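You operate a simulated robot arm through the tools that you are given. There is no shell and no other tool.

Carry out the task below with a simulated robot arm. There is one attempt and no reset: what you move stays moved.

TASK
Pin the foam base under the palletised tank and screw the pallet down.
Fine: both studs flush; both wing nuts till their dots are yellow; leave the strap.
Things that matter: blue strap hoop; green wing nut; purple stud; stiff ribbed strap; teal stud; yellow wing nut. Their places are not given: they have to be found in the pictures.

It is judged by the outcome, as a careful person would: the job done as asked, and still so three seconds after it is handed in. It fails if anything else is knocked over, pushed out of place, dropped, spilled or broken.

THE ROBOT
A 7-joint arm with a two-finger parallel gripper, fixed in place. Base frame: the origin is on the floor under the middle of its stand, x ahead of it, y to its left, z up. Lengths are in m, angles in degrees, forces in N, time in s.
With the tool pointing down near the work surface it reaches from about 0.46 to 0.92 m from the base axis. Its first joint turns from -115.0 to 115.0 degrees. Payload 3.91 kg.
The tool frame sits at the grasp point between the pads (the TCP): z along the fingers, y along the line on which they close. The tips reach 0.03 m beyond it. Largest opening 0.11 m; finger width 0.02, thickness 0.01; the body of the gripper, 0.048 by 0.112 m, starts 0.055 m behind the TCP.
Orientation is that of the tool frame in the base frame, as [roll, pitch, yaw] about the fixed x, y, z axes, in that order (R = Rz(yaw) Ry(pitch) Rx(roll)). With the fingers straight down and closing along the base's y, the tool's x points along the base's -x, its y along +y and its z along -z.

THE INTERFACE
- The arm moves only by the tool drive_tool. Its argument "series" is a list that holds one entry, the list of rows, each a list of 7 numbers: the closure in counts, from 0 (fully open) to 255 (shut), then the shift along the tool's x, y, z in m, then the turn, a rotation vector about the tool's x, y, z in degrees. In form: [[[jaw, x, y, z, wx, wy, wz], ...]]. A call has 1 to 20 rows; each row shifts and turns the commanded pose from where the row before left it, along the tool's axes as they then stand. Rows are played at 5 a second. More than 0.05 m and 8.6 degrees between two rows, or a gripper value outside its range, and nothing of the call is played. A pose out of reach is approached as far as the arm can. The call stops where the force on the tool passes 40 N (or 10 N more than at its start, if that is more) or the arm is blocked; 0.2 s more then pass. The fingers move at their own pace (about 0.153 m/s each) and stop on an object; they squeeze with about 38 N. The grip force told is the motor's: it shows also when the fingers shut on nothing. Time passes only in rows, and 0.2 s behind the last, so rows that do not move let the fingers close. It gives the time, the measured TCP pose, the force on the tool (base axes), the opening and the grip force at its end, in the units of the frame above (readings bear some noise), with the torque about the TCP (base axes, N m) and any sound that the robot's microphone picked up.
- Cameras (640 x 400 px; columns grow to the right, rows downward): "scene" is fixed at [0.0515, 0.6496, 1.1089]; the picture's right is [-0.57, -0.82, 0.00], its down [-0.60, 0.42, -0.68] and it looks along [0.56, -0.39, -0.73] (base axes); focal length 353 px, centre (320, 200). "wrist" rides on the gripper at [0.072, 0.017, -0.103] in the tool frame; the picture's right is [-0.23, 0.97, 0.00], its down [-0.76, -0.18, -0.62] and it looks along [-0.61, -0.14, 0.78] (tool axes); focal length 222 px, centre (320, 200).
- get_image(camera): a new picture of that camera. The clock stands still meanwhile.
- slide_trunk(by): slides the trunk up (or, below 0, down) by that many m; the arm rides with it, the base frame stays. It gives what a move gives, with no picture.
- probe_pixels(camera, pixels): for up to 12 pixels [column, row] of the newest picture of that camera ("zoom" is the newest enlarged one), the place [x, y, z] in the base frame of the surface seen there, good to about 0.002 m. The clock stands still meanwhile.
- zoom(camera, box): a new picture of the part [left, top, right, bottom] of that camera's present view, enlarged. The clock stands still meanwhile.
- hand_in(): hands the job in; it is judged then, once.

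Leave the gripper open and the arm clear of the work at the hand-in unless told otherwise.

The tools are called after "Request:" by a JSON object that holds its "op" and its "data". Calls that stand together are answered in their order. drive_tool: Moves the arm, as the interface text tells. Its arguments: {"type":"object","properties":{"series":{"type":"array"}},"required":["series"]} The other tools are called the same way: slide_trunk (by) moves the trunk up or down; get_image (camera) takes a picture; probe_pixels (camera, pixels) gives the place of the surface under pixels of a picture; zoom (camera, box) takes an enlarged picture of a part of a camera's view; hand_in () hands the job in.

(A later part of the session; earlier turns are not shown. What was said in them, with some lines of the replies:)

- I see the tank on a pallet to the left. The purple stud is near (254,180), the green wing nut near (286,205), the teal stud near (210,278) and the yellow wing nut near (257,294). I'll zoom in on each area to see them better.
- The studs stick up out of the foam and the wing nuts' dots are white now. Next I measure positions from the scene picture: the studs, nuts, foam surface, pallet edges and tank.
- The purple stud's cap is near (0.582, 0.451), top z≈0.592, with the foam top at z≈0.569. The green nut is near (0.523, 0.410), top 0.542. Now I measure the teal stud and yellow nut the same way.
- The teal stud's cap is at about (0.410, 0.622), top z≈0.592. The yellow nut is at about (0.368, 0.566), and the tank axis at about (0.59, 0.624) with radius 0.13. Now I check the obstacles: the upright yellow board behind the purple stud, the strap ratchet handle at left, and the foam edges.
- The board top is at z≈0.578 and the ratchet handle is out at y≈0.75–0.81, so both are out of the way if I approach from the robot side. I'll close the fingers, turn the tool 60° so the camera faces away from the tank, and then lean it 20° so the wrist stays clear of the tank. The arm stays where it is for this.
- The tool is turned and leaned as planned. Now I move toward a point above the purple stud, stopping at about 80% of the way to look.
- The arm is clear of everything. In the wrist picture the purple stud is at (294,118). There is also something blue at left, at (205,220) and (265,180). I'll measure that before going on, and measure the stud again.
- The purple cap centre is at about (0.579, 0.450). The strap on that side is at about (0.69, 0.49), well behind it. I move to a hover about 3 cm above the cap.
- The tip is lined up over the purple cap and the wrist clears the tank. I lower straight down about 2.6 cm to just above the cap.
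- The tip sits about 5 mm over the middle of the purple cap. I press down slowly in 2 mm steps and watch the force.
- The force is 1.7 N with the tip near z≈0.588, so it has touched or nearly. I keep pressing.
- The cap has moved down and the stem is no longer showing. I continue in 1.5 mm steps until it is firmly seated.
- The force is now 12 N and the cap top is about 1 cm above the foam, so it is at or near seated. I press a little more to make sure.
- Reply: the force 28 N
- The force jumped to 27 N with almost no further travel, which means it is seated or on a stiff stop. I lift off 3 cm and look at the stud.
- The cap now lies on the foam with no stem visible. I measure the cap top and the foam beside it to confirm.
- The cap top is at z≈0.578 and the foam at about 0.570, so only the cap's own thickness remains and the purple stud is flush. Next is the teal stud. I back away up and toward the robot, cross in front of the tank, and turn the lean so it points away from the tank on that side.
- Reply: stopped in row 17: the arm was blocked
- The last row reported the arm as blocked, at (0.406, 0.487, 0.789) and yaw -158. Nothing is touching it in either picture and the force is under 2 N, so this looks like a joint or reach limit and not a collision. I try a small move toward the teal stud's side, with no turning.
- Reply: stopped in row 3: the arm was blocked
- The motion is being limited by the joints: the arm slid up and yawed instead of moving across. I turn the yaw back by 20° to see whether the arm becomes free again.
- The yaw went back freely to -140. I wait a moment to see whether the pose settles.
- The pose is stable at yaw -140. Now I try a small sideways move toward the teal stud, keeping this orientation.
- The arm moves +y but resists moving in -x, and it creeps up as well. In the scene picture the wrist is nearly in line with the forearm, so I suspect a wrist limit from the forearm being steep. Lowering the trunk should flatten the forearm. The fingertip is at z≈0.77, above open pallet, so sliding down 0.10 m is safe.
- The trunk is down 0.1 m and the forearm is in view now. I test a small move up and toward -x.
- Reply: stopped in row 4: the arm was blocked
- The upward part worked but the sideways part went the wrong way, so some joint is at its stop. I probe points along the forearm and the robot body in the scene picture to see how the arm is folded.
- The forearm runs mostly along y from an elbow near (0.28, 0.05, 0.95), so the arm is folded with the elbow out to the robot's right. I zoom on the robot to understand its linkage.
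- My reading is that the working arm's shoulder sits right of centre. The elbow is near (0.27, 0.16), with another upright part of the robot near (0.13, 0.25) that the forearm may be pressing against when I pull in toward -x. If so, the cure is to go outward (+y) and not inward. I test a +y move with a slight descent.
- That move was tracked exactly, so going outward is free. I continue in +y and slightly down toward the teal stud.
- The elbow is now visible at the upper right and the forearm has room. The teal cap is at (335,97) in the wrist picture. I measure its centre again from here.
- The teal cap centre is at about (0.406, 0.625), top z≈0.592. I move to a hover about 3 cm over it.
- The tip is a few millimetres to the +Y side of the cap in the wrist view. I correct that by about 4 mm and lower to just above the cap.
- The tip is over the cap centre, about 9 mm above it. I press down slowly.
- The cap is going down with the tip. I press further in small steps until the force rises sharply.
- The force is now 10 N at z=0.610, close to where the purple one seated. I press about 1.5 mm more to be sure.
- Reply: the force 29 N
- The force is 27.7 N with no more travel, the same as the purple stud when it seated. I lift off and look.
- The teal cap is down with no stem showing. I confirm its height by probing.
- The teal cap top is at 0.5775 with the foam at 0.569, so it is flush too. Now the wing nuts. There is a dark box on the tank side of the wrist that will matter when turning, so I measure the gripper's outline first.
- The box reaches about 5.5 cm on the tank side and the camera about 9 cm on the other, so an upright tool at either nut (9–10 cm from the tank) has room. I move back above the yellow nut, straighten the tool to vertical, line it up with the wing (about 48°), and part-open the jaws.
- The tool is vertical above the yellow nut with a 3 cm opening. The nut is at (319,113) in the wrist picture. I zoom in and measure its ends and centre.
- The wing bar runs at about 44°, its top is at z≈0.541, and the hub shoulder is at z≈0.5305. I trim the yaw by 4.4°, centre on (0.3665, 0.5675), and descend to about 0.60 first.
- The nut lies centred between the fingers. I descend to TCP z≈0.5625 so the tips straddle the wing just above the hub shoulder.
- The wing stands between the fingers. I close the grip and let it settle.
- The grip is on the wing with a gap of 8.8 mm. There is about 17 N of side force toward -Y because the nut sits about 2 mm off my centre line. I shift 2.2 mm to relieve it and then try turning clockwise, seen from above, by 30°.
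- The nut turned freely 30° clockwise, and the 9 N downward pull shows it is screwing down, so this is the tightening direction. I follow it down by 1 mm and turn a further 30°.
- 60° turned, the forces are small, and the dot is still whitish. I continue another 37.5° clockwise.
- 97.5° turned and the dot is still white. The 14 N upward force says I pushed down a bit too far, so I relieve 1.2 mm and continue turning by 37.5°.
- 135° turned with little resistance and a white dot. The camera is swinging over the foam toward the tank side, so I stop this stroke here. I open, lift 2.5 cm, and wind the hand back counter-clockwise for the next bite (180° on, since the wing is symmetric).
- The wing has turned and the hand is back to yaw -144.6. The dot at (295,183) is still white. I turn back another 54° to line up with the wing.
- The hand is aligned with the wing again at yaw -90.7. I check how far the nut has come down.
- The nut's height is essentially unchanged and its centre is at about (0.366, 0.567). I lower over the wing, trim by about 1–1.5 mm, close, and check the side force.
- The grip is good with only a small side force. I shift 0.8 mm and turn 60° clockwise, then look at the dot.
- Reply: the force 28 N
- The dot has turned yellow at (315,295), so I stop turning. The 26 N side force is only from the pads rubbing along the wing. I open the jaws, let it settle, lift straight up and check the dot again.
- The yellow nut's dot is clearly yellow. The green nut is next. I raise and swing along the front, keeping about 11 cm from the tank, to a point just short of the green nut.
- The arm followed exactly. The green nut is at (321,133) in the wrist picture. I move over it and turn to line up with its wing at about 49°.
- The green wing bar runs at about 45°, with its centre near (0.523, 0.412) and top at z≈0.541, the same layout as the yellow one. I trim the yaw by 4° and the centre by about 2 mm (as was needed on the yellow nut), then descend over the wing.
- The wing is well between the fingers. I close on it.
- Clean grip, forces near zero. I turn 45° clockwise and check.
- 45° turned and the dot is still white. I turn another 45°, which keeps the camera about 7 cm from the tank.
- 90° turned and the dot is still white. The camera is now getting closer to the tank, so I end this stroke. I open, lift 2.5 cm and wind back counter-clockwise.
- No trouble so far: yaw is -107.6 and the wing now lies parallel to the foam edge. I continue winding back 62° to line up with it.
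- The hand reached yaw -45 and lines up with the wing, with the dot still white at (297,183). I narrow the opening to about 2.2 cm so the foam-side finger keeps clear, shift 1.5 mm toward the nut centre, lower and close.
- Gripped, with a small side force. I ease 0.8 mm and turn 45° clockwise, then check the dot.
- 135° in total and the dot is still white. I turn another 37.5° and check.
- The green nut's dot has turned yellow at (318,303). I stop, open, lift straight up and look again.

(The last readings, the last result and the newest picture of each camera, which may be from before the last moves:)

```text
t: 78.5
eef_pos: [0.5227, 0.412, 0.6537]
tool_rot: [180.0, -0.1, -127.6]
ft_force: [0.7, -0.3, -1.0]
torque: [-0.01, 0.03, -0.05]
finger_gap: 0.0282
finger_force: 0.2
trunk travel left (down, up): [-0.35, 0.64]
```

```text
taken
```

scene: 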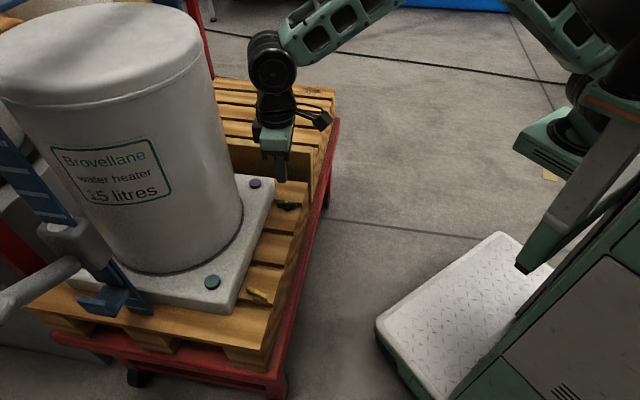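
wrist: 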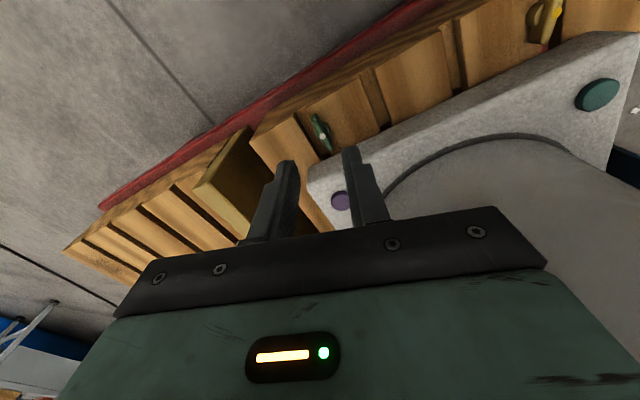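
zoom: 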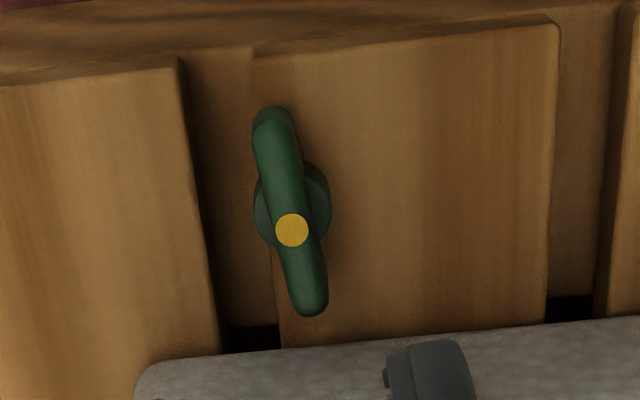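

The green nut's dot stays yellow with the hand off. I back the arm away up and toward the robot, open the jaws fully, and then check all four parts once more.

Request:
{"op": "drive_tool", "data": {"series": [[[190, 0.0, 0.0, -0.03, 0, 0, 0], [190, 0.0234, 0.003, -0.0167, 0, 0, 0], [190, 0.0234, 0.003, -0.0167, 0, 0, 0], [190, 0.0234, 0.003, -0.0167, 0, 0, 0], [190, 0.0234, 0.003, -0.0167, 0, 0, 0], [100, 0.0234, 0.003, -0.0167, 0, 0, 0], [0, 0.0234, 0.003, -0.0167, 0, 0, 0], [0, 0, 0, 0, 0, 0, 0], [0, 0, 0, 0, 0, 0, 0], [0, 0, 0, 0, 0, 0, 0]]]}}

Request:
{"op": "get_image", "data": {"camera": "scene"}}

Request:
{"op": "zoom", "data": {"camera": "scene", "box": [190, 160, 310, 310]}}

Request:
{"op": "get_image", "data": {"camera": "wrist"}}

```text
t: 80.7
eef_pos: [0.4216, 0.3111, 0.7834]
tool_rot: [179.9, -0.2, -127.8]
ft_force: [-0.6, 0.0, 0.0]
torque: [-0.01, 0.01, 0.03]
finger_gap: 0.1102
finger_force: 0.0
trunk travel left (down, up): [-0.35, 0.64]
```

```text
taken
```

scene: 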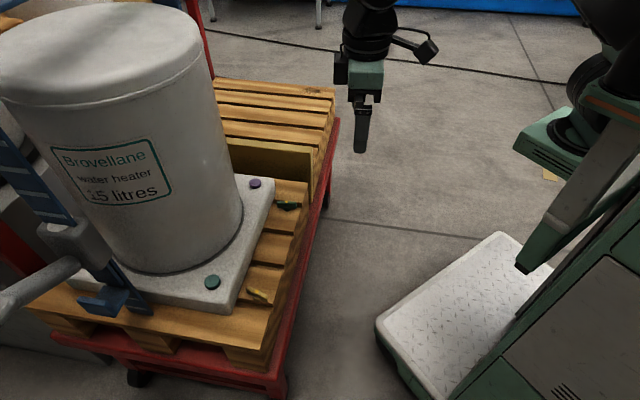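

```text
2.67 times, centred on (250, 235) of scene
```

zoom: 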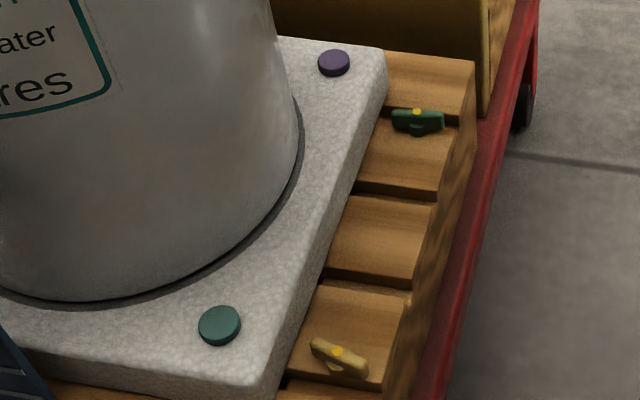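

```text
taken
```

wrist: 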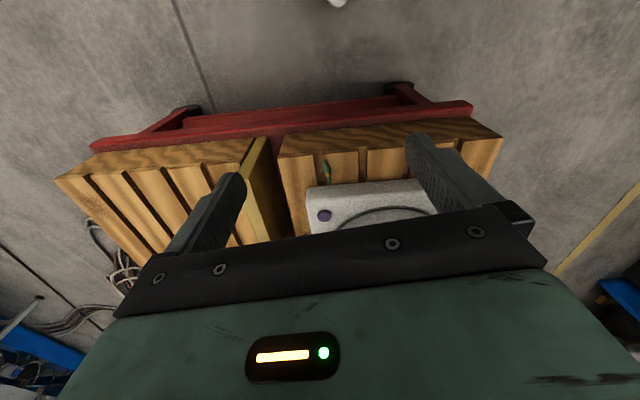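

Both dots are yellow and both stud caps look seated. The strap, hoop and handle look unchanged. I take a last close look at the studs and measure their heights.

Request:
{"op": "zoom", "data": {"camera": "scene", "box": [192, 262, 232, 302]}}

Request:
{"op": "zoom", "data": {"camera": "scene", "box": [235, 165, 275, 205]}}

Request:
{"op": "probe_pixels", "data": {"camera": "scene", "pixels": [[212, 281], [209, 282], [215, 281], [205, 292], [255, 183], [252, 183], [258, 182], [250, 192], [70, 240], [20, 300], [100, 300]]}}

```text
10.00 times, centred on (212, 282) of scene
```

zoom: 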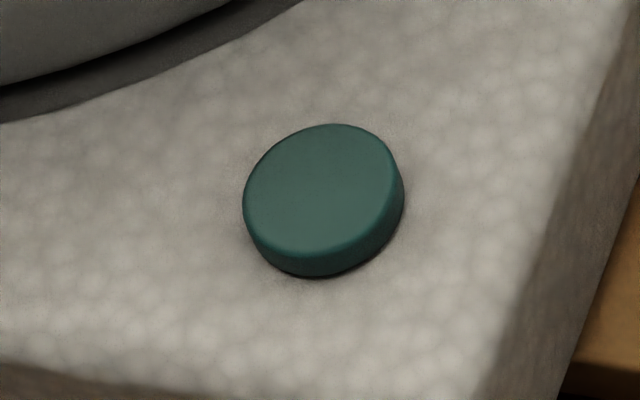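

```text
10.00 times, centred on (255, 185) of scene
```

zoom: 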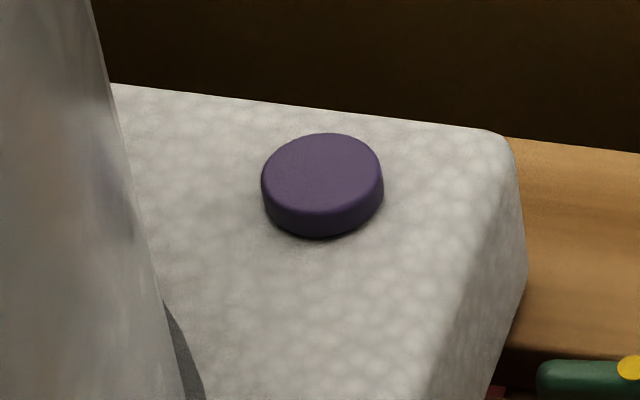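

```text
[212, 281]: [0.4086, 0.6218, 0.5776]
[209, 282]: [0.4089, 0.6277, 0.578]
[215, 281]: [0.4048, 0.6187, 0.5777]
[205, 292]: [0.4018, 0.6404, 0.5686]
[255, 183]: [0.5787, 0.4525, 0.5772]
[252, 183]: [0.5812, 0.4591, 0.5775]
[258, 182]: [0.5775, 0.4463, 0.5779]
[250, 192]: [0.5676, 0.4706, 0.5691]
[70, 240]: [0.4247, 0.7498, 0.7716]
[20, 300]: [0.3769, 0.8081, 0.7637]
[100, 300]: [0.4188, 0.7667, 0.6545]
```

Both caps sit flat on the foam with tops at z≈0.5775, and both wing-nut dots are yellow. The strap, hoop and handle measure the same as at the start. The gripper is open and well clear, so I hand the job in.

Request:
{"op": "hand_in", "data": {}}

```text
The job is handed in.
```

The foam base is pinned and the pallet is screwed down. I've handed the job in, but no verdict came back.

- **Studs:** the purple and teal studs are both pressed down flush. Their caps sit flat on the foam with no stem showing, and both measured the same height.
- **Wing nuts:** I turned both clockwise until their dots went yellow. The yellow nut took about 195° and the green about 172°. Both dots were still yellow after I let go.
- **Strap:** I didn't touch it. The points I measured on the strap and its handle are where they were at the start.

Early on, the arm hit what looked like a joint limit while crossing in front of the tank. I got past it by lowering the trunk 0.1 m and taking a path further out; nothing was touched. The trunk is still 0.1 m lower than it started. The gripper is open and well clear of the work.
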